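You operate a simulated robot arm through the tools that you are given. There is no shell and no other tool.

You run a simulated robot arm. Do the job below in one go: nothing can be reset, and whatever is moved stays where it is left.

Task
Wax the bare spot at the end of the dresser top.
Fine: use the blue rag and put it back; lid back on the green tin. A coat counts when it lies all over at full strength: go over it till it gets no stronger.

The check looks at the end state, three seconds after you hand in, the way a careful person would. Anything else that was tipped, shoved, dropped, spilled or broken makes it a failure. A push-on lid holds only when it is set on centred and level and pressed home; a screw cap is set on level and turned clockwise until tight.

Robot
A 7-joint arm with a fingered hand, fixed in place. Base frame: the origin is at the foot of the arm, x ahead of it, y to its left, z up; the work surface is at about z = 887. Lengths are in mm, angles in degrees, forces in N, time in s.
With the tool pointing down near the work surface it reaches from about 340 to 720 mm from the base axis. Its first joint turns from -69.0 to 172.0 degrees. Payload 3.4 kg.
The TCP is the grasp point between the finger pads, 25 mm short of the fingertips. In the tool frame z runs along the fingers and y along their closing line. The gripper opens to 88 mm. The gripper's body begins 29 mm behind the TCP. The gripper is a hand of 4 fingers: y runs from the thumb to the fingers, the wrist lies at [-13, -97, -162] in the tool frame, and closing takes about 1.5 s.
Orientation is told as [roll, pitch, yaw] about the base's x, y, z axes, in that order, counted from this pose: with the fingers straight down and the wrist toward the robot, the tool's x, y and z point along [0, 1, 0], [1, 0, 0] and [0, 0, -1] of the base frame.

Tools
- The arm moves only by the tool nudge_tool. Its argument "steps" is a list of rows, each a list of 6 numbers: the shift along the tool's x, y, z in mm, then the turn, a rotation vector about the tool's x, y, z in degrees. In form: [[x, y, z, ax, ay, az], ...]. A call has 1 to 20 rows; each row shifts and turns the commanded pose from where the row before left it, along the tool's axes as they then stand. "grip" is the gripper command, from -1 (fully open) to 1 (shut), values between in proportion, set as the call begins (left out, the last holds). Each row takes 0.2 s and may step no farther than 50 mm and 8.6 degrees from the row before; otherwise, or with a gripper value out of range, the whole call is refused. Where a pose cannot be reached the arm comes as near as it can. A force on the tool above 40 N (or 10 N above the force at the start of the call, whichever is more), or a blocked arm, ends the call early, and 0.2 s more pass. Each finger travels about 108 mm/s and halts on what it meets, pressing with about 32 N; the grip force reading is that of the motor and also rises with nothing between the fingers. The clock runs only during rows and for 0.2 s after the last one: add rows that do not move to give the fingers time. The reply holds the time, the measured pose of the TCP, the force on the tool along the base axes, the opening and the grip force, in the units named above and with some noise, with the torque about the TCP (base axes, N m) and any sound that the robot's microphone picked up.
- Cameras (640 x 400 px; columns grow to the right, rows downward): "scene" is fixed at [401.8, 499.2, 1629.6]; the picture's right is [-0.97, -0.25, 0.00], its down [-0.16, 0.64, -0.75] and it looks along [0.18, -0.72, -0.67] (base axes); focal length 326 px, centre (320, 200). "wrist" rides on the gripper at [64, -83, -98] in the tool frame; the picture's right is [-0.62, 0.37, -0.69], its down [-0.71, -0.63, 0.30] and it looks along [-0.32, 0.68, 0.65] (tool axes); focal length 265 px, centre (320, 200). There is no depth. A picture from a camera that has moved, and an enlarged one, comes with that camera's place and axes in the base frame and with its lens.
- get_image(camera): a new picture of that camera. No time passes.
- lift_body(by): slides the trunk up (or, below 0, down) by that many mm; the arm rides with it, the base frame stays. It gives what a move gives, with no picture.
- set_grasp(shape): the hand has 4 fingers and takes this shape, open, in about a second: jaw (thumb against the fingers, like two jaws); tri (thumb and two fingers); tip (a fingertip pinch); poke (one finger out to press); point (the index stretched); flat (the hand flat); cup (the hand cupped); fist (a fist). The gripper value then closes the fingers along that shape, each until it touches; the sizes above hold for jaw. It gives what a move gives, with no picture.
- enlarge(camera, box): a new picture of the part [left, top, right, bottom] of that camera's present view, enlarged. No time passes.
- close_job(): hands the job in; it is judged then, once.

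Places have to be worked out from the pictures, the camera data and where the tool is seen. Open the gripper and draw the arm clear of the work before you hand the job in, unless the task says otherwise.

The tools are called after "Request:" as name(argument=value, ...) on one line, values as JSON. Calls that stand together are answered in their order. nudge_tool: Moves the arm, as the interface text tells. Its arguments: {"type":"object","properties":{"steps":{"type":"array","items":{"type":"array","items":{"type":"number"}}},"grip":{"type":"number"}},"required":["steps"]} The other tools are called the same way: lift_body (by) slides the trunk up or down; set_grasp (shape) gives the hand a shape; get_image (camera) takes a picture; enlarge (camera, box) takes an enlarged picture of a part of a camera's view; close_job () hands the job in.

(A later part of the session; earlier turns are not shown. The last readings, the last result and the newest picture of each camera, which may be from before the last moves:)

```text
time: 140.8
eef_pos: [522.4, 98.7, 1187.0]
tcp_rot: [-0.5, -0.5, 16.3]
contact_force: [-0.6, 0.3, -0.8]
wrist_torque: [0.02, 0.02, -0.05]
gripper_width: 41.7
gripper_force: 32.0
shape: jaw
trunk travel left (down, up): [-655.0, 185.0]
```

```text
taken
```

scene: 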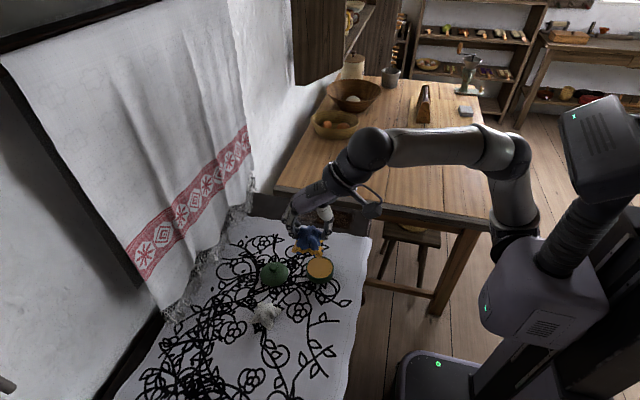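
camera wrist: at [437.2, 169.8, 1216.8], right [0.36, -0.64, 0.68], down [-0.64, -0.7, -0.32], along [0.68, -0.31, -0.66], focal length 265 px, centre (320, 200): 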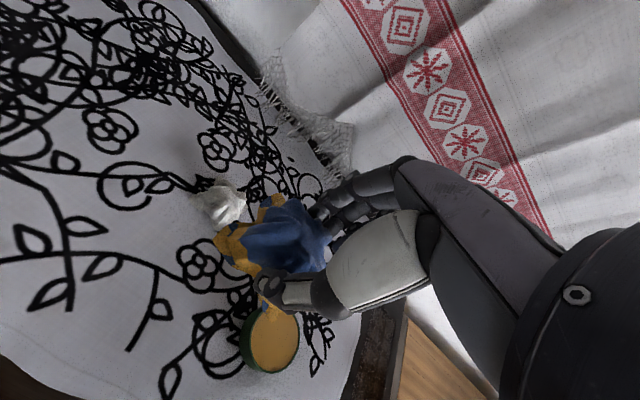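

With +16° yaw the pose is held properly. I come down over the rag's place to z≈1005 and check for drift.

Request:
nudge_tool(steps=[[7, 0, 36, 0, 0, 0], [6.4, 0.3, 36, 0, 0, 0], [0, 0, 36, 0, 0, 0], [0, 0, 36, 0, 0, 0], [0, 0, 36, 0, 0, 0], [0, 0, 0, 0, 0, 0], [0, 0, 0, 0, 0, 0]], grip=1)

Request:
get_image(camera="scene")

Request:
get_image(camera="wrist")

```text
time: 142.4
eef_pos: [522.7, 109.6, 1008.4]
tcp_rot: [-0.4, -0.5, 16.2]
contact_force: [-0.9, -0.4, 0.7]
wrist_torque: [-0.02, 0.0, -0.01]
gripper_width: 41.9
gripper_force: 32.4
shape: jaw
trunk travel left (down, up): [-655.0, 185.0]
```

```text
taken
```

scene: 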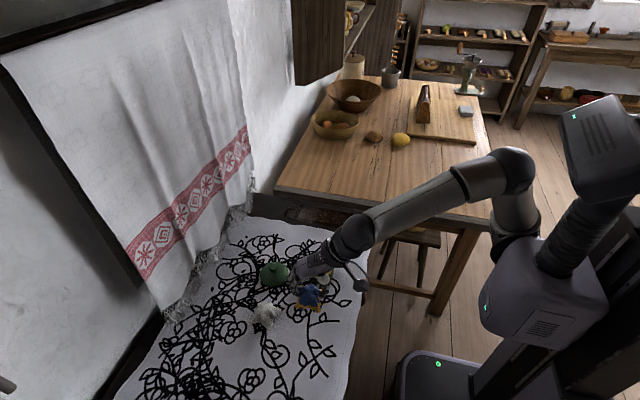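

```text
taken
camera wrist: at [422.8, 150.2, 1105.0], right [0.52, -0.49, 0.7], down [-0.4, -0.86, -0.3], along [0.75, -0.12, -0.64], focal length 265 px, centre (320, 200)
```

wrist: 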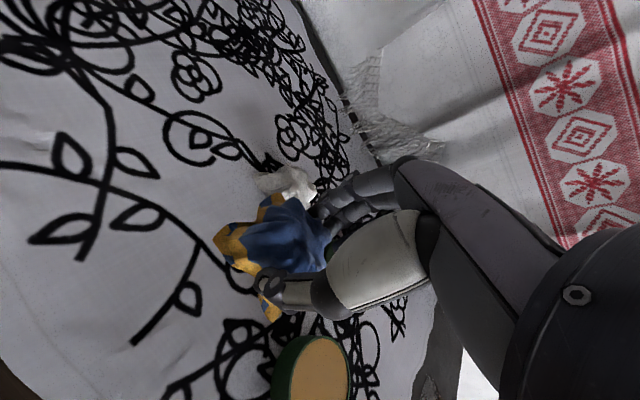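

The pose holds well at z≈1008. I shift a few millimetres to (519.5, 112) and lower the rag to its spot, the last part slowly.

Request:
nudge_tool(steps=[[2.7, -2.3, 30, 0, 0, 0], [0, 0, 30, 0, 0, 0], [0, 0, 15, 0, 0, 0], [0, 0, 0, 0, 0, 0], [0, 0, 0, 0, 0, 0]], grip=1)

Request:
nudge_tool(steps=[[0, 0, 2, 0, 0, 0], [0, 0, 2, 0, 0, 0], [0, 0, 0, 0, 0, 0]], grip=1)

Request:
nudge_tool(steps=[[0, 0, 1.5, 0, 0, 0], [0, 0, 0, 0, 0, 0]], grip=1)

Request:
enlarge(camera="scene", box=[260, 250, 370, 350])

```text
time: 143.6
eef_pos: [526.6, 106.9, 953.2]
tcp_rot: [2.0, -2.1, 15.1]
contact_force: [-0.5, 0.3, -0.7]
wrist_torque: [-0.02, -0.02, 0.0]
gripper_width: 41.9
gripper_force: 31.9
shape: jaw
trunk travel left (down, up): [-655.0, 185.0]
```

```text
time: 144.4
eef_pos: [527.5, 105.3, 948.0]
tcp_rot: [2.0, -2.0, 14.9]
contact_force: [-0.3, 0.2, -0.7]
wrist_torque: [-0.02, 0.04, 0.0]
gripper_width: 42.0
gripper_force: 32.2
shape: jaw
trunk travel left (down, up): [-655.0, 185.0]
```

```text
time: 145.0
eef_pos: [528.0, 105.6, 946.3]
tcp_rot: [2.2, -2.0, 14.7]
contact_force: [-0.3, -0.3, -1.0]
wrist_torque: [0.0, -0.01, -0.03]
gripper_width: 41.9
gripper_force: 31.8
shape: jaw
trunk travel left (down, up): [-655.0, 185.0]
```

```text
4.00 times, centred on (315, 300) of scene
camera zoom: at [401.8, 499.2, 1629.6], right [-0.97, -0.25, 0.0], down [-0.16, 0.64, -0.75], along [0.18, -0.72, -0.67], focal length 1302 px, centre (340, -200)
```

zoom: 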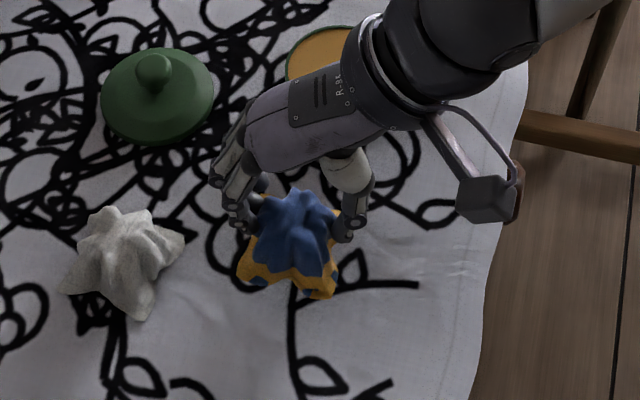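

Below z≈960 the limit returns, so I raise to z≈1098 (pose exact there) and lower the trunk another 110 mm.

Request:
nudge_tool(steps=[[0, 0, -35, 0, 0, 0], [0, 0, -45, 0, 0, 0], [0, 0, -45, 0, 0, 0], [0, 0, -45, 0, 0, 0], [0, 0, 0, 0, 0, 0], [0, 0, 0, 0, 0, 0]], grip=1)

Request:
lift_body(by=-60)

Request:
get_image(camera="scene")

```text
time: 146.4
eef_pos: [518.1, 114.1, 1097.3]
tcp_rot: [-0.5, -0.5, 16.3]
contact_force: [0.8, 0.4, -0.2]
wrist_torque: [0.05, 0.0, 0.03]
gripper_width: 41.9
gripper_force: 31.8
shape: jaw
trunk travel left (down, up): [-655.0, 185.0]
```

```text
time: 147.4
eef_pos: [518.3, 114.5, 1037.2]
tcp_rot: [-0.5, -0.5, 16.1]
contact_force: [-0.4, -0.1, -0.5]
wrist_torque: [0.05, 0.01, 0.0]
gripper_width: 41.8
gripper_force: 32.0
shape: jaw
trunk travel left (down, up): [-595.0, 245.0]
```

```text
taken
```

scene: 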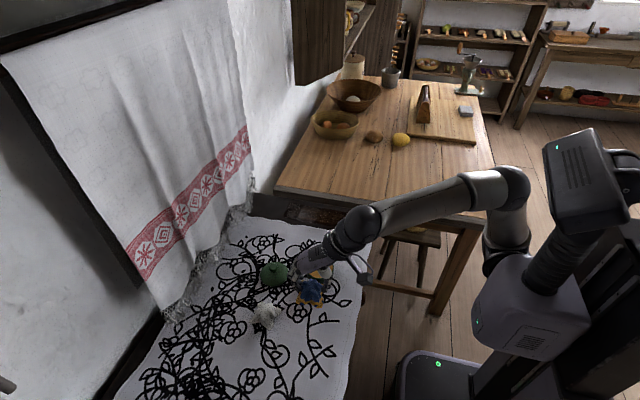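

Pose exact. I lower the trunk 45 mm more and level the hand.

Request:
lift_body(by=-45)

Request:
nudge_tool(steps=[[-2, 1, 15, 0.34, 0.62, 0], [0, 0, 15, 0, 0, 0], [0, 0, 15, 0, 0, 0], [0, 0, 10, 0, 0, 0], [0, 0, 0, 0, 0, 0], [0, 0, 0, 0, 0, 0]], grip=1)

Request:
enlarge(camera="scene", box=[260, 250, 370, 350])

```text
time: 148.3
eef_pos: [517.2, 114.1, 991.0]
tcp_rot: [-0.5, -0.4, 16.2]
contact_force: [-0.2, -0.4, -0.4]
wrist_torque: [0.01, -0.02, -0.01]
gripper_width: 42.0
gripper_force: 32.1
shape: jaw
trunk travel left (down, up): [-550.0, 290.0]
```

```text
time: 149.7
eef_pos: [519.4, 114.0, 935.9]
tcp_rot: [0.1, -0.3, 16.2]
contact_force: [0.7, 0.7, 0.0]
wrist_torque: [-0.01, 0.02, -0.01]
gripper_width: 42.0
gripper_force: 31.6
shape: jaw
trunk travel left (down, up): [-550.0, 290.0]
```

```text
4.00 times, centred on (315, 300) of scene
camera zoom: at [401.8, 499.2, 1629.6], right [-0.97, -0.25, 0.0], down [-0.16, 0.64, -0.75], along [0.18, -0.72, -0.67], focal length 1302 px, centre (340, -200)
```

zoom: 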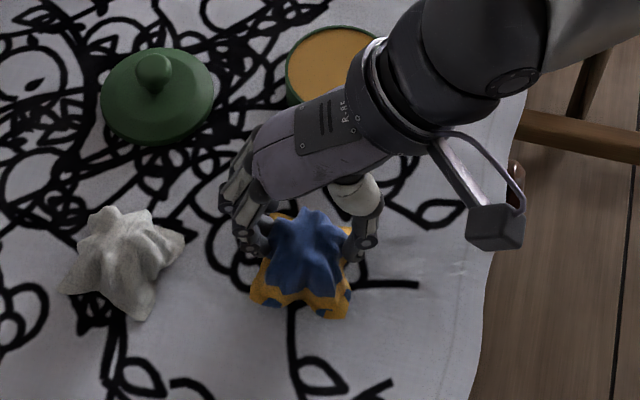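

The pose is exact (519.4, 114, 936) with the rag just above its spot. I ease it down to contact.

Request:
nudge_tool(steps=[[-1.9, -0.5, 3, 0, 0, 0], [0, 0, 3, 0, 0, 0], [0, 0, 1, 0, 0, 0], [0, 0, 0, 0, 0, 0]], grip=1)

Request:
nudge_tool(steps=[[0, 0, 1, 0, 0, 0], [0, 0, 0, 0, 0, 0]], grip=1)

Request:
nudge_tool(steps=[[0, 0, 1, 0, 0, 0], [0, 0, 0, 0, 0, 0]], grip=1)

```text
time: 150.7
eef_pos: [519.3, 110.9, 928.3]
tcp_rot: [0.1, -0.2, 16.3]
contact_force: [-0.4, 0.4, -0.9]
wrist_torque: [-0.03, 0.0, -0.01]
gripper_width: 42.0
gripper_force: 32.0
shape: jaw
trunk travel left (down, up): [-550.0, 290.0]
```

```text
time: 151.3
eef_pos: [518.7, 112.2, 928.5]
tcp_rot: [0.2, -0.2, 16.2]
contact_force: [-0.4, 0.5, 0.3]
wrist_torque: [0.01, 0.01, 0.01]
gripper_width: 42.1
gripper_force: 32.2
shape: jaw
trunk travel left (down, up): [-550.0, 290.0]
```

```text
time: 151.9
eef_pos: [518.6, 111.5, 927.1]
tcp_rot: [0.1, -0.2, 16.2]
contact_force: [-1.0, -1.0, -0.2]
wrist_torque: [0.01, 0.01, 0.01]
gripper_width: 42.0
gripper_force: 32.2
shape: jaw
trunk travel left (down, up): [-550.0, 290.0]
```

No reaction yet at z≈927; I continue by millimetres.

Request:
nudge_tool(steps=[[0, 0, 1, 0, 0, 0], [0, 0, 0, 0, 0, 0]], grip=1)

Request:
nudge_tool(steps=[[0, 0, 1, 0, 0, 0], [0, 0, 0, 0, 0, 0]], grip=1)

```text
time: 152.5
eef_pos: [518.5, 110.8, 927.6]
tcp_rot: [0.1, -0.3, 16.2]
contact_force: [1.2, 1.0, 4.2]
wrist_torque: [0.02, -0.04, -0.01]
gripper_width: 42.1
gripper_force: 32.1
shape: jaw
trunk travel left (down, up): [-550.0, 290.0]
```

```text
time: 153.1
eef_pos: [519.3, 110.7, 926.6]
tcp_rot: [0.0, -0.5, 16.2]
contact_force: [1.2, -0.8, 8.9]
wrist_torque: [0.01, -0.05, 0.0]
gripper_width: 42.1
gripper_force: 32.0
shape: jaw
trunk travel left (down, up): [-550.0, 290.0]
```

The rag rests on the cloth (8.9 N). I ease up 1 mm, open the hand, and rise straight up.

Request:
nudge_tool(steps=[[0, 0, -1, 0, 0, 0], [0, 0, 0, 0, 0, 0]], grip=1)

Request:
nudge_tool(steps=[[0, 0, 0, 0, 0, 0], [0, 0, 0, 0, 0, 0], [0, 0, 0, 0, 0, 0], [0, 0, 0, 0, 0, 0], [0, 0, 0, 0, 0, 0], [0, 0, 0, 0, 0, 0]], grip=-1)

Request:
nudge_tool(steps=[[0, 0, -10, 0, 0, 0], [0, 0, -30, 0, 0, 0], [0, 0, -40, 0, 0, 0], [0, 0, -40, 0, 0, 0], [0, 0, 0, 0, 0, 0]], grip=-1)

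Request:
enlarge(camera="scene", box=[240, 240, 370, 350])

Request:
get_image(camera="wrist")

```text
time: 153.7
eef_pos: [519.8, 111.0, 926.9]
tcp_rot: [0.1, -0.3, 16.2]
contact_force: [2.4, 0.4, 7.7]
wrist_torque: [0.01, -0.06, 0.02]
gripper_width: 42.0
gripper_force: 32.0
shape: jaw
trunk travel left (down, up): [-550.0, 290.0]
```

```text
time: 155.1
eef_pos: [520.3, 110.8, 927.3]
tcp_rot: [0.1, -0.2, 16.2]
contact_force: [0.0, 0.1, -0.9]
wrist_torque: [0.01, -0.05, 0.04]
gripper_width: 87.5
gripper_force: 0.1
shape: jaw
trunk travel left (down, up): [-550.0, 290.0]
```

```text
time: 156.3
eef_pos: [519.0, 109.5, 1047.3]
tcp_rot: [0.1, -0.2, 16.2]
contact_force: [0.2, -0.9, -0.2]
wrist_torque: [0.0, 0.0, 0.04]
gripper_width: 87.7
gripper_force: 0.2
shape: jaw
trunk travel left (down, up): [-550.0, 290.0]
```

```text
3.64 times, centred on (305, 295) of scene
camera zoom: at [401.8, 499.2, 1629.6], right [-0.97, -0.25, 0.0], down [-0.16, 0.64, -0.75], along [0.18, -0.72, -0.67], focal length 1184 px, centre (374, -146)
```

zoom: 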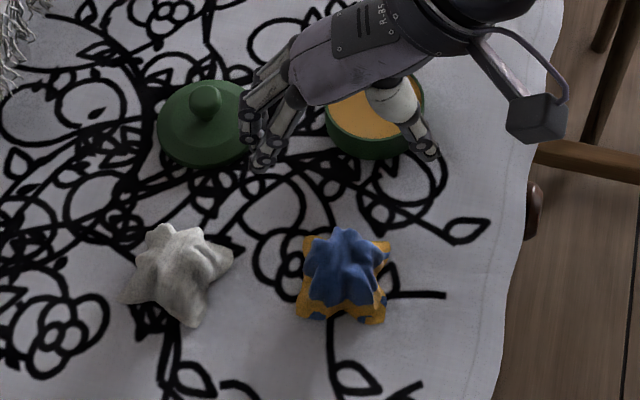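

```text
taken
camera wrist: at [419.8, 149.6, 1145.1], right [0.53, -0.49, 0.69], down [-0.4, -0.86, -0.31], along [0.75, -0.12, -0.65], focal length 265 px, centre (320, 200)
```

wrist: 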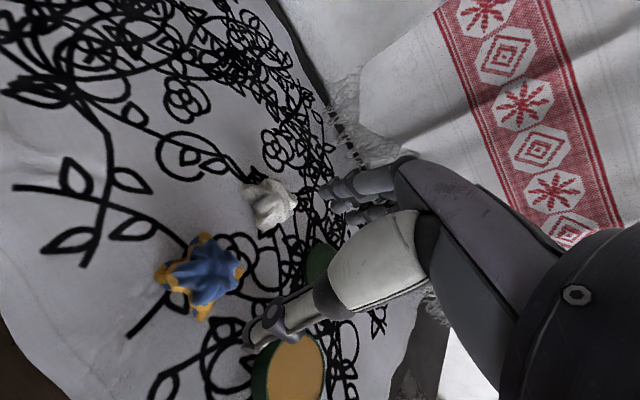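

The rag is back within about 2 mm of its old place. Next the lid: I move the open hand over the lid's knob at about (645.6, 24.5).

Request:
nudge_tool(steps=[[-29.4, 24.4, 0, 0, 0, 0], [-29.4, 24.4, 0, 0, 0, 0], [-29.4, 24.4, 0, 0, 0, 0], [-29.2, 24.4, 0, 0, 0, 0], [0, 0, 0, 0, 0, 0], [0, 0, 0, 0, 0, 0]], grip=-1)

Request:
get_image(camera="wrist")

Request:
get_image(camera="scene")

```text
time: 157.7
eef_pos: [641.8, 22.8, 1045.0]
tcp_rot: [0.2, -0.1, 16.2]
contact_force: [-0.2, 1.1, 0.8]
wrist_torque: [0.02, -0.01, 0.02]
gripper_width: 87.9
gripper_force: 0.1
shape: jaw
out of reach, approached as far as the arm can: row 4
trunk travel left (down, up): [-550.0, 290.0]
```

```text
taken
camera wrist: at [542.6, 62.8, 1142.7], right [0.53, -0.49, 0.69], down [-0.4, -0.86, -0.31], along [0.75, -0.12, -0.65], focal length 265 px, centre (320, 200)
```

wrist: 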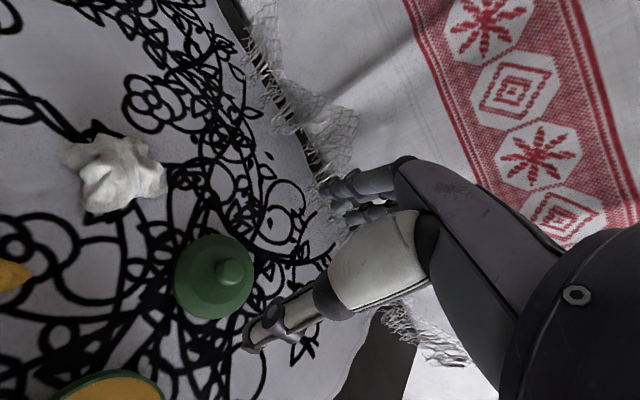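

```text
taken
```

scene: 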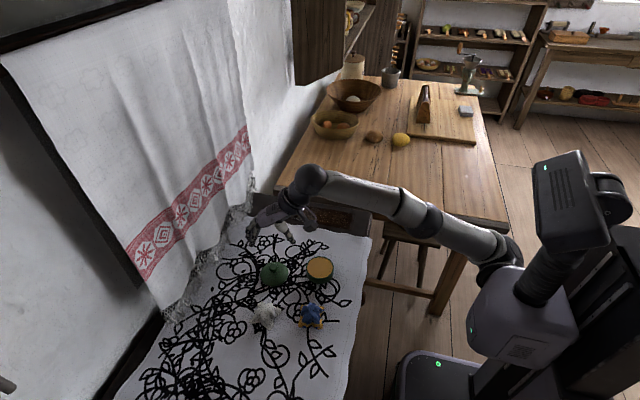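

The low trunk leaves the arm fully stretched here. Since it is now straight, this is a good moment to raise the trunk again while lowering the hand, which should also restore a better elbow posture.

Request:
nudge_tool(steps=[[0, 0, 20, 0, 0, 0], [0, 0, 20, 0, 0, 0], [0, 0, 0, 0, 0, 0], [0, 0, 0, 0, 0, 0]], grip=-1)

Request:
lift_body(by=60)

Request:
nudge_tool(steps=[[0, 0, 20, 0, 0, 0], [0, 0, 20, 0, 0, 0], [0, 0, 20, 0, 0, 0], [0, 0, 0, 0, 0, 0], [0, 0, 0, 0, 0, 0]], grip=-1)

Request:
get_image(camera="scene")

```text
time: 158.7
eef_pos: [641.6, 23.9, 1004.3]
tcp_rot: [0.1, -0.2, 16.3]
contact_force: [0.1, -0.1, -0.3]
wrist_torque: [0.01, -0.01, 0.02]
gripper_width: 87.7
gripper_force: 0.0
shape: jaw
trunk travel left (down, up): [-550.0, 290.0]
```

```text
time: 159.7
eef_pos: [641.4, 23.7, 1064.8]
tcp_rot: [0.1, -0.1, 16.3]
contact_force: [-0.7, -0.7, 1.2]
wrist_torque: [-0.01, 0.01, 0.02]
gripper_width: 87.8
gripper_force: 0.1
shape: jaw
trunk travel left (down, up): [-610.0, 230.0]
```

```text
time: 160.9
eef_pos: [641.5, 23.9, 1004.8]
tcp_rot: [0.0, -0.3, 16.3]
contact_force: [-0.4, 0.1, 0.4]
wrist_torque: [0.02, 0.01, 0.0]
gripper_width: 87.5
gripper_force: 0.0
shape: jaw
trunk travel left (down, up): [-610.0, 230.0]
```

```text
taken
```

scene: 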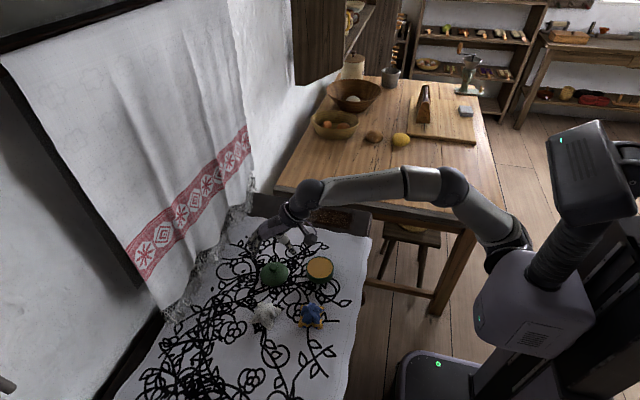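

The pose is exact at (641.5, 24, 1005) with trunk 165 mm below start, good for both lid and tin. I check the knob's place with the wrist camera.

Request:
get_image(camera="wrist")

Request:
enlarge(camera="wrist", box=[170, 200, 330, 360])

Request:
enlarge(camera="scene", box=[235, 220, 345, 300])

```text
taken
camera wrist: at [543.1, 62.9, 1102.3], right [0.53, -0.49, 0.69], down [-0.4, -0.86, -0.31], along [0.75, -0.12, -0.65], focal length 265 px, centre (320, 200)
```

wrist: 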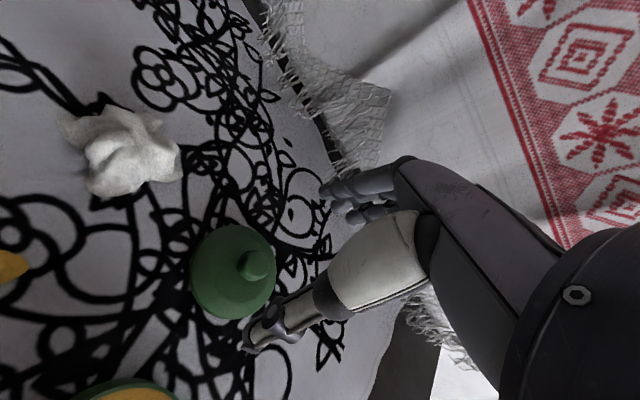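

```text
2.50 times, centred on (250, 280) of wrist
camera zoom: at [543.1, 62.9, 1102.3], right [0.53, -0.49, 0.69], down [-0.4, -0.86, -0.31], along [0.75, -0.12, -0.65], focal length 664 px, centre (495, 0)
```

zoom: 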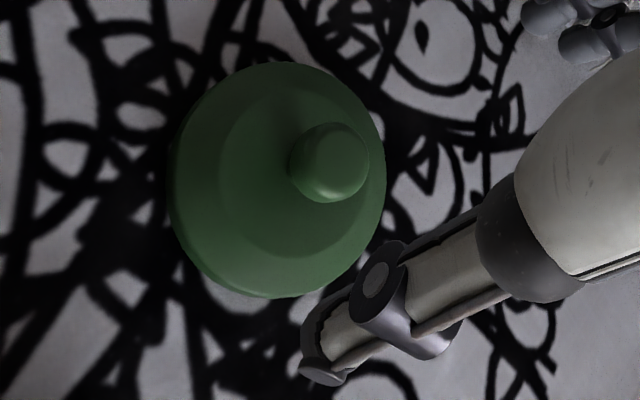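

```text
5.00 times, centred on (290, 260) of scene
camera zoom: at [401.8, 499.2, 1629.6], right [-0.97, -0.25, 0.0], down [-0.16, 0.64, -0.75], along [0.18, -0.72, -0.67], focal length 1628 px, centre (470, -100)
```

zoom: 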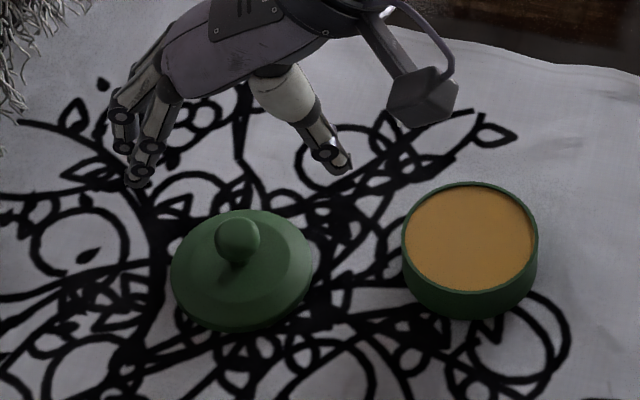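

The knob lies at about tool (−4, +5) from the TCP, i.e. near (647, 22), so the lid hasn't moved. I shift there and descend to z≈962 to re-measure from close by.

Request:
nudge_tool(steps=[[-3.5, 4.7, 20, 0, 0, 0], [0, 0, 20, 0, 0, 0], [0, 0, 0, 0, 0, 0], [0, 0, 0, 0, 0, 0]], grip=-1)

Request:
enlarge(camera="wrist", box=[180, 170, 340, 330])

Request:
enlarge(camera="scene", box=[245, 230, 315, 290])

```text
time: 161.9
eef_pos: [646.7, 22.5, 964.2]
tcp_rot: [0.1, -0.2, 16.2]
contact_force: [-0.3, 0.4, 1.2]
wrist_torque: [0.02, -0.01, 0.01]
gripper_width: 87.5
gripper_force: 0.1
shape: jaw
trunk travel left (down, up): [-610.0, 230.0]
```

```text
2.50 times, centred on (260, 250) of wrist
camera zoom: at [548.5, 60.5, 1062.2], right [0.53, -0.49, 0.69], down [-0.4, -0.86, -0.31], along [0.75, -0.12, -0.65], focal length 664 px, centre (470, 75)
```

zoom: 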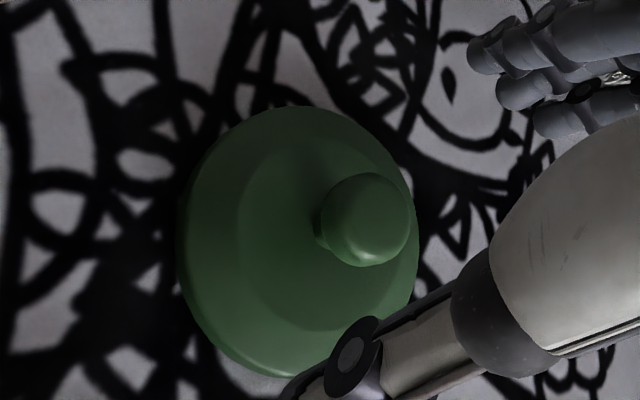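

```text
6.67 times, centred on (280, 260) of scene
camera zoom: at [401.8, 499.2, 1629.6], right [-0.97, -0.25, 0.0], down [-0.16, 0.64, -0.75], along [0.18, -0.72, -0.67], focal length 2171 px, centre (587, -200)
```

zoom: 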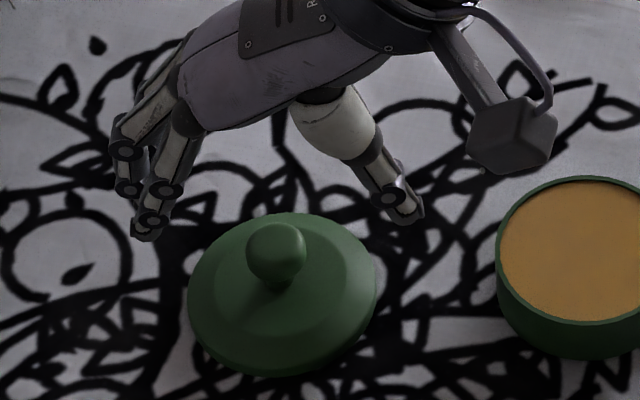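

The knob is now within about 1.5 mm of the tool axis. I shift 1 mm, lower to z≈936 and close on the knob.

Request:
nudge_tool(steps=[[-1, 0, 14, 0, 0, 0], [0, 0, 13.5, 0, 0, 0], [0, 0, 0, 0, 0, 0], [0, 0, 0, 0, 0, 0]], grip=-1)

Request:
nudge_tool(steps=[[0, 0, 0, 0, 0, 0], [0, 0, 0, 0, 0, 0], [0, 0, 0, 0, 0, 0], [0, 0, 0, 0, 0, 0], [0, 0, 0, 0, 0, 0], [0, 0, 0, 0, 0, 0], [0, 0, 0, 0, 0, 0], [0, 0, 0, 0, 0, 0]], grip=1)

Request:
enlarge(camera="wrist", box=[180, 170, 340, 330])

Request:
enlarge(camera="scene", box=[245, 230, 315, 290])

```text
time: 162.9
eef_pos: [647.4, 21.2, 936.3]
tcp_rot: [0.1, -0.2, 16.2]
contact_force: [0.7, -0.6, -1.0]
wrist_torque: [0.01, 0.03, -0.02]
gripper_width: 87.4
gripper_force: 0.1
shape: jaw
trunk travel left (down, up): [-610.0, 230.0]
```

```text
time: 164.7
eef_pos: [647.3, 21.2, 937.6]
tcp_rot: [0.2, -0.2, 16.2]
contact_force: [-1.0, 0.1, 0.6]
wrist_torque: [0.0, -0.02, -0.01]
gripper_width: 15.9
gripper_force: 32.4
shape: jaw
trunk travel left (down, up): [-610.0, 230.0]
```

```text
2.50 times, centred on (260, 250) of wrist
camera zoom: at [548.3, 59.6, 1035.0], right [0.53, -0.49, 0.69], down [-0.4, -0.86, -0.31], along [0.75, -0.12, -0.65], focal length 664 px, centre (470, 75)
```

zoom: 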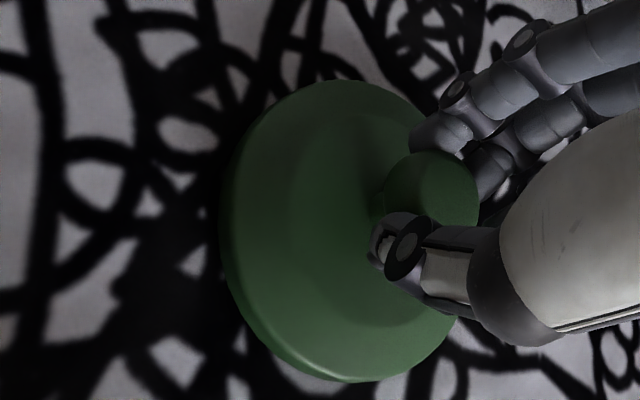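

```text
6.67 times, centred on (280, 260) of scene
camera zoom: at [401.8, 499.2, 1629.6], right [-0.97, -0.25, 0.0], down [-0.16, 0.64, -0.75], along [0.18, -0.72, -0.67], focal length 2171 px, centre (587, -200)
```

zoom: 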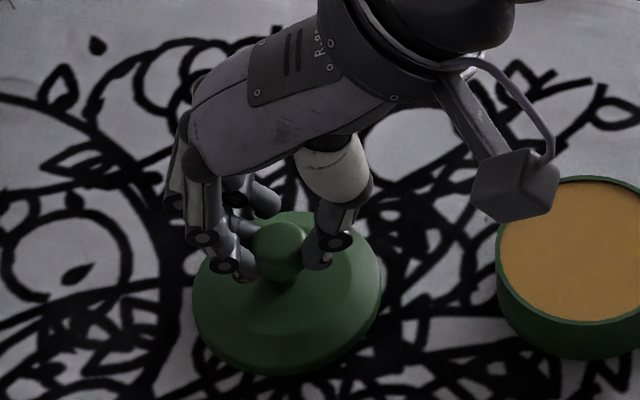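

The knob is held (15.9 mm, 32 N). I lift the lid 60 mm and check that it hangs level.

Request:
nudge_tool(steps=[[0, 0, -5, 0, 0, 0], [0, 0, -15, 0, 0, 0], [0, 0, -20, 0, 0, 0], [0, 0, -20, 0, 0, 0], [0, 0, 0, 0, 0, 0], [0, 0, 0, 0, 0, 0]], grip=1)

Request:
get_image(camera="wrist")

Request:
enlarge(camera="scene", box=[245, 220, 345, 300])

```text
time: 166.1
eef_pos: [646.9, 21.3, 997.8]
tcp_rot: [0.1, -0.2, 16.2]
contact_force: [0.6, 0.6, -0.3]
wrist_torque: [0.0, -0.01, 0.02]
gripper_width: 15.7
gripper_force: 31.5
shape: jaw
trunk travel left (down, up): [-610.0, 230.0]
```

```text
taken
camera wrist: at [548.7, 59.9, 1095.3], right [0.53, -0.49, 0.69], down [-0.4, -0.86, -0.31], along [0.75, -0.12, -0.65], focal length 265 px, centre (320, 200)
```

wrist: 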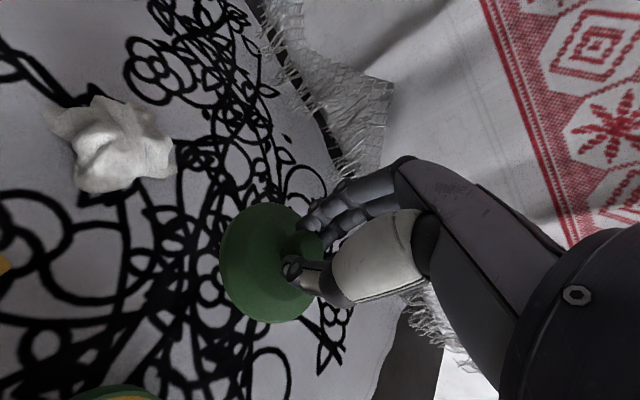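

```text
5.00 times, centred on (295, 260) of scene
camera zoom: at [401.8, 499.2, 1629.6], right [-0.97, -0.25, 0.0], down [-0.16, 0.64, -0.75], along [0.18, -0.72, -0.67], focal length 1628 px, centre (445, -100)
```

zoom: 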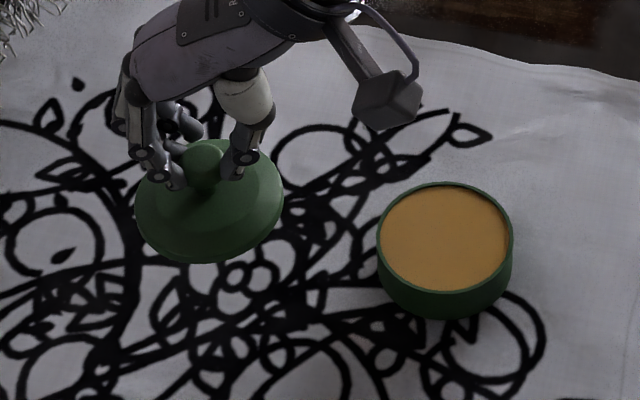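

The tin has not moved (rim centre within 0.5 mm of earlier pictures). I compare how the lid sits in the hand now against the first grasp using the same enlarged box.

Request:
enlarge(camera="wrist", box=[180, 170, 360, 340])

```text
2.35 times, centred on (270, 255) of wrist
camera zoom: at [548.7, 59.9, 1095.3], right [0.53, -0.49, 0.69], down [-0.4, -0.86, -0.31], along [0.75, -0.12, -0.65], focal length 624 px, centre (438, 71)
```

zoom: 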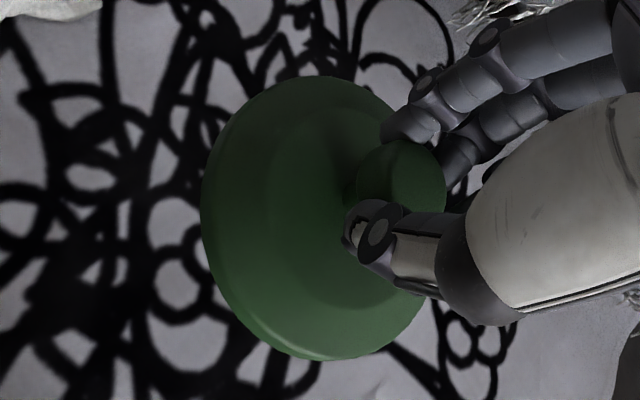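

The lid sits in the hand just as before (laterally the same, about 1–2 mm lower). I carry it over the tin, TCP to about (531, −14), still 35 mm above the rim.

Request:
nudge_tool(steps=[[-0.3, -30.3, 0, 0, 0, 0], [-0.3, -30.3, 0, 0, 0, 0], [-0.3, -30.3, 0, 0, 0, 0], [-0.3, -30.3, 0, 0, 0, 0], [0, 0, 0, 0, 0, 0], [0, 0, 0, 0, 0, 0]], grip=1)

Request:
nudge_tool(steps=[[0, 0, 0, 0, 0, 0], [0, 0, 0, 0, 0, 0]], grip=1)

Request:
enlarge(camera="scene", box=[275, 220, 365, 300])

Request:
get_image(camera="wrist")

```text
time: 167.5
eef_pos: [530.2, -15.3, 997.8]
tcp_rot: [0.1, -0.2, 16.1]
contact_force: [0.8, 0.7, 0.0]
wrist_torque: [-0.01, 0.0, 0.0]
gripper_width: 15.9
gripper_force: 32.4
shape: jaw
trunk travel left (down, up): [-610.0, 230.0]
```

```text
time: 168.1
eef_pos: [530.6, -14.6, 997.4]
tcp_rot: [0.0, -0.2, 16.2]
contact_force: [-0.2, 0.9, -0.7]
wrist_torque: [0.0, 0.02, 0.01]
gripper_width: 15.8
gripper_force: 32.0
shape: jaw
trunk travel left (down, up): [-610.0, 230.0]
```

```text
5.00 times, centred on (320, 260) of scene
camera zoom: at [401.8, 499.2, 1629.6], right [-0.97, -0.25, 0.0], down [-0.16, 0.64, -0.75], along [0.18, -0.72, -0.67], focal length 1628 px, centre (320, -100)
```

zoom: 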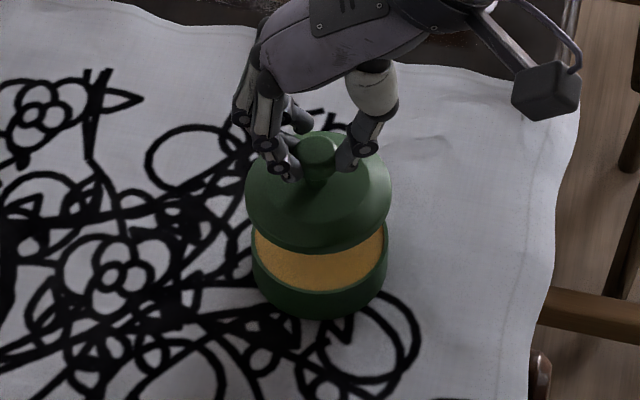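

```text
taken
camera wrist: at [432.5, 24.3, 1094.8], right [0.53, -0.49, 0.69], down [-0.4, -0.86, -0.31], along [0.75, -0.12, -0.65], focal length 265 px, centre (320, 200)
```

wrist: 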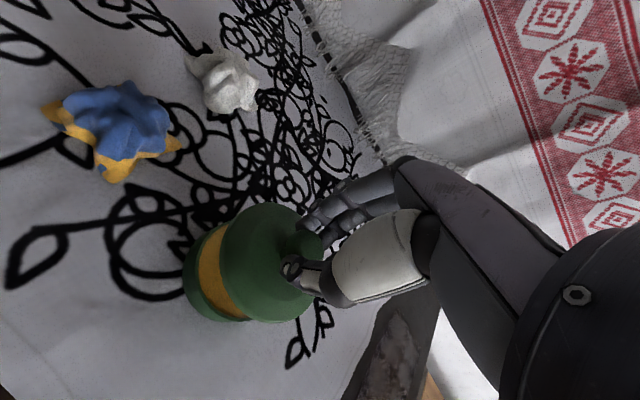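

The lid hangs centred over the tin (within about 1 mm, as when first lifted). I nudge 1 mm in y and lower to z≈972, then look again.

Request:
nudge_tool(steps=[[0.9, 0.4, 10, 0, 0, 0], [0, 0, 15, 0, 0, 0], [0, 0, 0, 0, 0, 0], [0, 0, 0, 0, 0, 0]], grip=1)

Request:
enlarge(camera="scene", box=[290, 240, 350, 300])

Request:
enlarge(camera="wrist", box=[180, 170, 360, 340])

```text
time: 169.1
eef_pos: [530.5, -13.8, 971.3]
tcp_rot: [0.2, -0.2, 16.2]
contact_force: [0.3, -0.4, -0.5]
wrist_torque: [-0.04, -0.01, 0.01]
gripper_width: 15.9
gripper_force: 32.2
shape: jaw
trunk travel left (down, up): [-610.0, 230.0]
```

```text
6.67 times, centred on (320, 270) of scene
camera zoom: at [401.8, 499.2, 1629.6], right [-0.97, -0.25, 0.0], down [-0.16, 0.64, -0.75], along [0.18, -0.72, -0.67], focal length 2171 px, centre (320, -267)
```

zoom: 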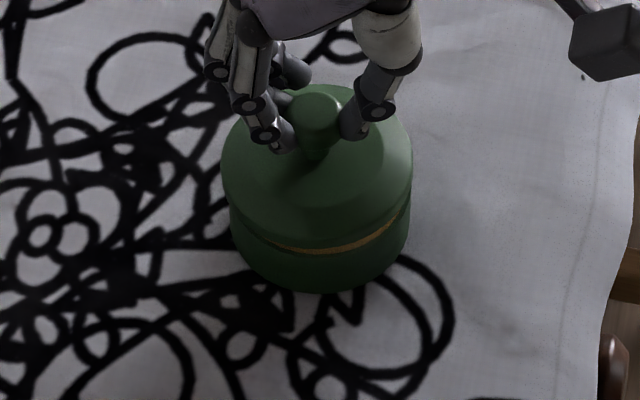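

```text
2.35 times, centred on (270, 255) of wrist
camera zoom: at [432.4, 25.8, 1069.7], right [0.53, -0.49, 0.69], down [-0.4, -0.86, -0.31], along [0.75, -0.12, -0.65], focal length 624 px, centre (438, 71)
```

zoom: 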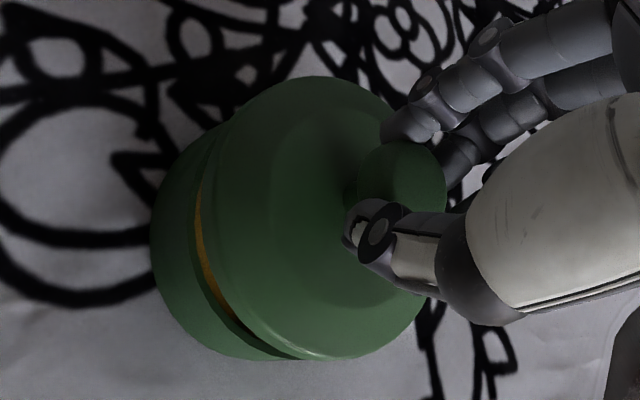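

The lid-to-tin picture matches the moment just after I first lifted it (same outline within a pixel or two), so it is centred. I lower in small steps and then press home.

Request:
nudge_tool(steps=[[0, 0, 2, 0, 0, 0], [0, 0, 2, 0, 0, 0], [0, 0, 1, 0, 0, 0], [0, 0, 0, 0, 0, 0]], grip=1)

Request:
nudge_tool(steps=[[0, 0, 1, 0, 0, 0], [0, 0, 0, 0, 0, 0]], grip=1)

Request:
nudge_tool(steps=[[0, 0, 1, 0, 0, 0], [0, 0, 0, 0, 0, 0]], grip=1)

```text
time: 170.1
eef_pos: [532.2, -13.1, 966.9]
tcp_rot: [0.1, -0.2, 16.2]
contact_force: [-0.1, -0.4, 0.3]
wrist_torque: [-0.01, -0.02, 0.0]
gripper_width: 15.9
gripper_force: 31.7
shape: jaw
trunk travel left (down, up): [-610.0, 230.0]
```

```text
time: 170.7
eef_pos: [530.4, -13.2, 965.7]
tcp_rot: [0.1, -0.1, 16.3]
contact_force: [-0.3, 0.6, 1.1]
wrist_torque: [-0.07, 0.01, -0.01]
gripper_width: 15.7
gripper_force: 31.9
shape: jaw
trunk travel left (down, up): [-610.0, 230.0]
```

```text
time: 171.3
eef_pos: [532.2, -13.0, 964.4]
tcp_rot: [0.1, -0.2, 16.3]
contact_force: [0.3, 0.2, 0.1]
wrist_torque: [-0.01, 0.0, 0.01]
gripper_width: 15.8
gripper_force: 32.3
shape: jaw
trunk travel left (down, up): [-610.0, 230.0]
```

No contact yet at about 965; I continue by 1 mm.

Request:
nudge_tool(steps=[[0, 0, 1, 0, 0, 0], [0, 0, 0, 0, 0, 0]], grip=1)

Request:
nudge_tool(steps=[[0, 0, 1, 0, 0, 0], [0, 0, 0, 0, 0, 0]], grip=1)

Request:
enlarge(camera="scene", box=[290, 240, 350, 300])

```text
time: 171.9
eef_pos: [532.1, -13.7, 963.3]
tcp_rot: [0.1, -0.3, 16.2]
contact_force: [0.0, -0.4, -0.1]
wrist_torque: [0.02, 0.04, 0.0]
gripper_width: 15.8
gripper_force: 31.7
shape: jaw
trunk travel left (down, up): [-610.0, 230.0]
```

```text
time: 172.5
eef_pos: [532.5, -12.3, 963.0]
tcp_rot: [0.0, -0.1, 16.2]
contact_force: [-0.2, -0.1, -0.5]
wrist_torque: [0.0, 0.01, 0.0]
gripper_width: 16.0
gripper_force: 32.0
shape: jaw
trunk travel left (down, up): [-610.0, 230.0]
```

```text
6.67 times, centred on (320, 270) of scene
camera zoom: at [401.8, 499.2, 1629.6], right [-0.97, -0.25, 0.0], down [-0.16, 0.64, -0.75], along [0.18, -0.72, -0.67], focal length 2171 px, centre (320, -267)
```

zoom: 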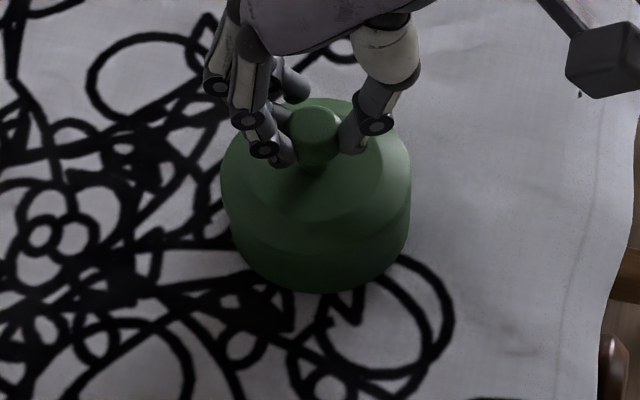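

The lid is almost down, but appears about 1 mm too far in +x compared with its original seat. I shift it back 1 mm before touching down, then continue.

Request:
nudge_tool(steps=[[-0.1, -1.0, 0, 0, 0, 0], [0, 0, 0, 0, 0, 0]], grip=1)

Request:
nudge_tool(steps=[[0, 0, 1, 0, 0, 0], [0, 0, 0, 0, 0, 0]], grip=1)

Request:
enlarge(camera="scene", box=[290, 240, 350, 300])

```text
time: 173.1
eef_pos: [530.2, -13.1, 962.4]
tcp_rot: [0.1, -0.3, 16.4]
contact_force: [0.1, -0.2, -0.2]
wrist_torque: [0.01, -0.01, -0.02]
gripper_width: 15.6
gripper_force: 31.8
shape: jaw
trunk travel left (down, up): [-610.0, 230.0]
```

```text
time: 173.7
eef_pos: [530.2, -14.1, 962.6]
tcp_rot: [0.1, -0.2, 16.3]
contact_force: [-0.1, 0.0, -0.4]
wrist_torque: [0.02, 0.01, 0.01]
gripper_width: 15.7
gripper_force: 31.9
shape: jaw
trunk travel left (down, up): [-610.0, 230.0]
```

```text
6.67 times, centred on (320, 270) of scene
camera zoom: at [401.8, 499.2, 1629.6], right [-0.97, -0.25, 0.0], down [-0.16, 0.64, -0.75], along [0.18, -0.72, -0.67], focal length 2171 px, centre (320, -267)
```

zoom: 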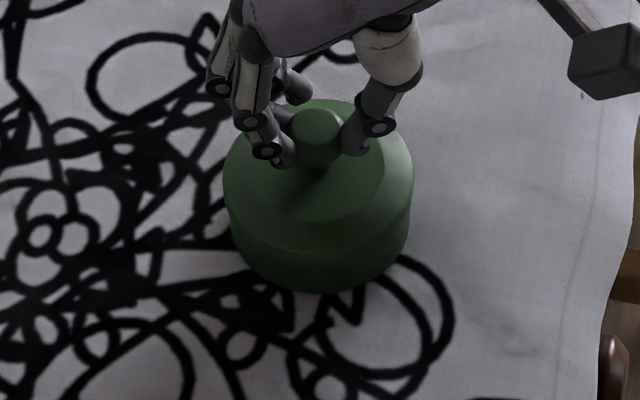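

Horizontally it now matches the original seat; vertically the lid may be 1–2 mm toward +y. I zoom in more to judge the overhang at the front and sides.

Request:
enlarge(camera="scene", box=[300, 250, 340, 290])

Request:
enlarge(camera="wrist", box=[200, 190, 300, 330])

```text
10.00 times, centred on (320, 270) of scene
camera zoom: at [401.8, 499.2, 1629.6], right [-0.97, -0.25, 0.0], down [-0.16, 0.64, -0.75], along [0.18, -0.72, -0.67], focal length 3256 px, centre (320, -500)
```

zoom: 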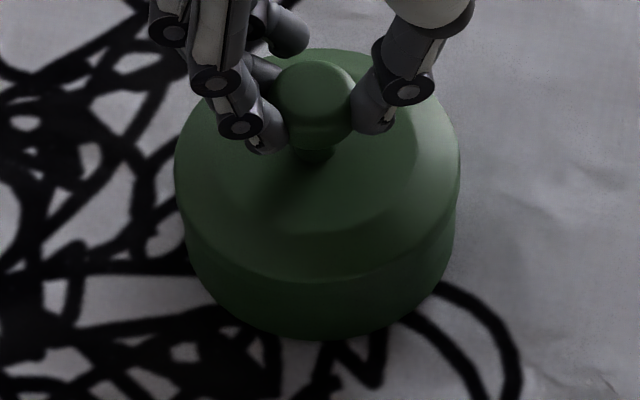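

```text
2.86 times, centred on (250, 260) of wrist
camera zoom: at [431.9, 25.6, 1060.0], right [0.53, -0.49, 0.69], down [-0.4, -0.86, -0.31], along [0.75, -0.12, -0.65], focal length 758 px, centre (520, 29)
```

zoom: 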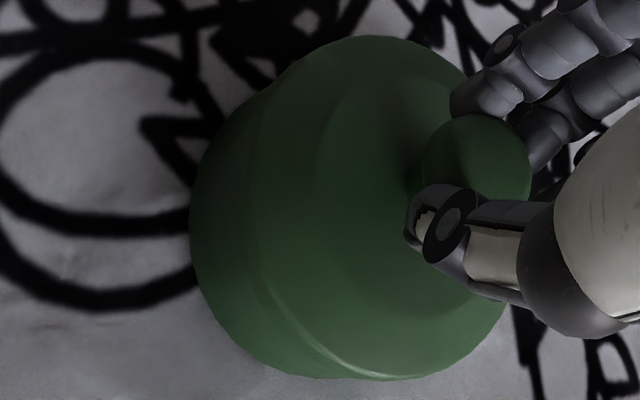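

The lid matches its original outline within about 0.6 mm. I continue lowering to seat it.

Request:
nudge_tool(steps=[[0, 0, 1, 0, 0, 0], [0, 0, 0, 0, 0, 0]], grip=1)

Request:
nudge_tool(steps=[[0, 0, 1, 0, 0, 0], [0, 0, 0, 0, 0, 0]], grip=1)

```text
time: 174.3
eef_pos: [527.8, -14.1, 962.0]
tcp_rot: [0.2, -0.3, 16.2]
contact_force: [-2.3, -1.6, 4.9]
wrist_torque: [0.01, -0.03, -0.02]
gripper_width: 15.9
gripper_force: 31.9
shape: jaw
trunk travel left (down, up): [-610.0, 230.0]
heard: snap
```

```text
time: 174.9
eef_pos: [530.0, -13.8, 961.4]
tcp_rot: [0.1, -0.5, 16.2]
contact_force: [-1.1, -2.9, 10.3]
wrist_torque: [-0.08, -0.07, -0.01]
gripper_width: 16.0
gripper_force: 32.3
shape: jaw
trunk travel left (down, up): [-610.0, 230.0]
```

A snap was heard – the lid clicked on. I press a bit further to be sure it is home.

Request:
nudge_tool(steps=[[0, 0, 1, 0, 0, 0], [0, 0, 1, 0, 0, 0], [0, 0, 0, 0, 0, 0]], grip=1)

Request:
enlarge(camera="scene", box=[300, 250, 340, 290])

```text
time: 175.7
eef_pos: [530.0, -13.7, 961.1]
tcp_rot: [0.2, -0.5, 16.2]
contact_force: [-0.8, -2.6, 19.0]
wrist_torque: [-0.03, -0.15, 0.0]
gripper_width: 16.6
gripper_force: 31.9
shape: jaw
trunk travel left (down, up): [-610.0, 230.0]
```

```text
10.00 times, centred on (320, 270) of scene
camera zoom: at [401.8, 499.2, 1629.6], right [-0.97, -0.25, 0.0], down [-0.16, 0.64, -0.75], along [0.18, -0.72, -0.67], focal length 3256 px, centre (320, -500)
```

zoom: 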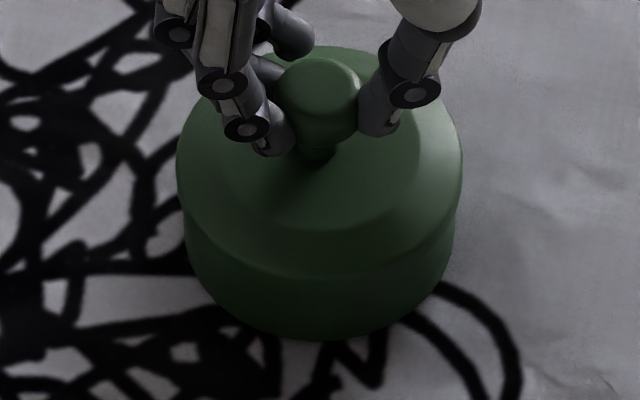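

The lid is centred and pressed home (19 N, snap heard). I ease the pressure by 1.5 mm, open the fingers, and check before lifting away.

Request:
nudge_tool(steps=[[0, 0, -1.5, 0, 0, 0], [0, 0, 0, 0, 0, 0]], grip=1)

Request:
nudge_tool(steps=[[0, 0, 0, 0, 0, 0], [0, 0, 0, 0, 0, 0], [0, 0, 0, 0, 0, 0], [0, 0, 0, 0, 0, 0], [0, 0, 0, 0, 0, 0], [0, 0, 0, 0, 0, 0]], grip=-1)

Request:
enlarge(camera="scene", box=[300, 250, 340, 290])

```text
time: 176.3
eef_pos: [528.9, -13.0, 961.2]
tcp_rot: [0.1, -0.3, 16.2]
contact_force: [2.8, -2.2, 17.6]
wrist_torque: [-0.03, -0.15, -0.05]
gripper_width: 16.1
gripper_force: 32.0
shape: jaw
trunk travel left (down, up): [-610.0, 230.0]
```

```text
time: 177.7
eef_pos: [530.5, -13.6, 958.6]
tcp_rot: [0.1, -0.2, 16.2]
contact_force: [0.8, 0.6, -0.2]
wrist_torque: [-0.05, 0.01, -0.01]
gripper_width: 87.5
gripper_force: 0.2
shape: jaw
trunk travel left (down, up): [-610.0, 230.0]
```

```text
10.00 times, centred on (320, 270) of scene
camera zoom: at [401.8, 499.2, 1629.6], right [-0.97, -0.25, 0.0], down [-0.16, 0.64, -0.75], along [0.18, -0.72, -0.67], focal length 3256 px, centre (320, -500)
```

zoom: 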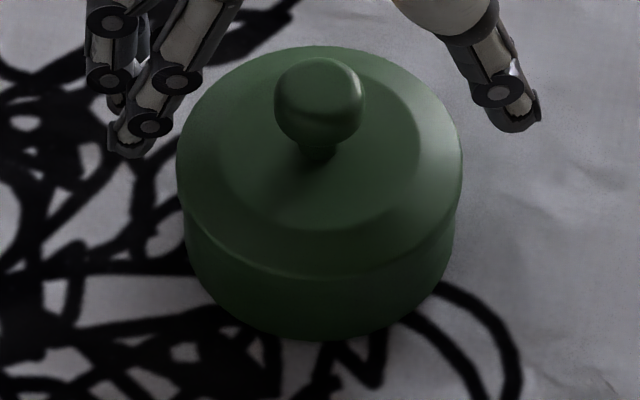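

The lid's outline and knob now coincide with the original picture to a fraction of a millimetre. I rise straight up and move the hand clear.

Request:
nudge_tool(steps=[[0, 0, -10, 0, 0, 0], [0, 0, -30, 0, 0, 0], [0, 0, -40, 0, 0, 0], [0, 0, -40, 0, 0, 0], [0, 0, 0, 0, 0, 0]], grip=-1)

Request:
enlarge(camera="scene", box=[220, 180, 400, 360])

Request:
get_image(camera="wrist")

Request:
enlarge(camera="scene", box=[280, 195, 360, 235])

```text
time: 178.9
eef_pos: [530.6, -12.6, 1079.7]
tcp_rot: [0.1, -0.2, 16.1]
contact_force: [-0.3, -0.1, 0.1]
wrist_torque: [-0.02, -0.01, -0.02]
gripper_width: 87.4
gripper_force: 0.1
shape: jaw
trunk travel left (down, up): [-610.0, 230.0]
```

```text
2.22 times, centred on (310, 270) of scene
camera zoom: at [401.8, 499.2, 1629.6], right [-0.97, -0.25, 0.0], down [-0.16, 0.64, -0.75], along [0.18, -0.72, -0.67], focal length 724 px, centre (342, 44)
```

zoom: 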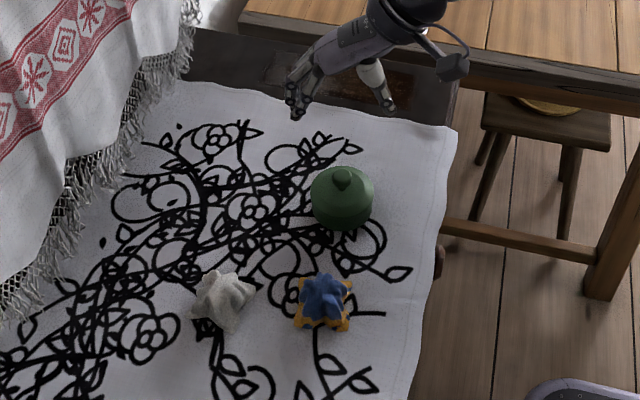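

```text
taken
camera wrist: at [431.7, 25.9, 1178.3], right [0.53, -0.49, 0.69], down [-0.4, -0.86, -0.31], along [0.75, -0.12, -0.65], focal length 265 px, centre (320, 200)
```

wrist: 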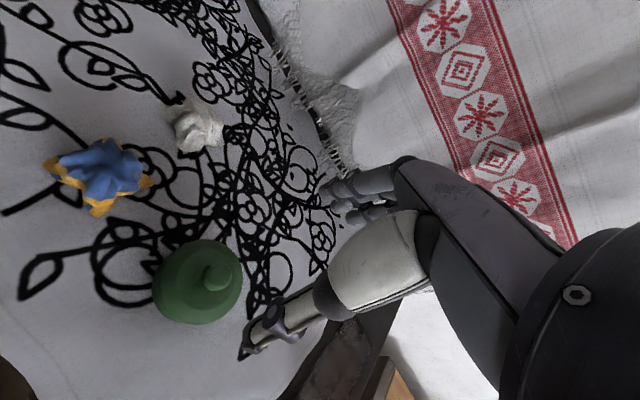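

```text
8.00 times, centred on (320, 215) of scene
camera zoom: at [401.8, 499.2, 1629.6], right [-0.97, -0.25, 0.0], down [-0.16, 0.64, -0.75], along [0.18, -0.72, -0.67], focal length 2605 px, centre (320, 80)
```

zoom: 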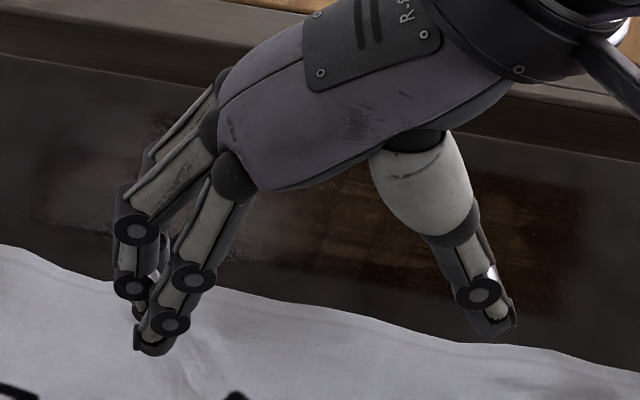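

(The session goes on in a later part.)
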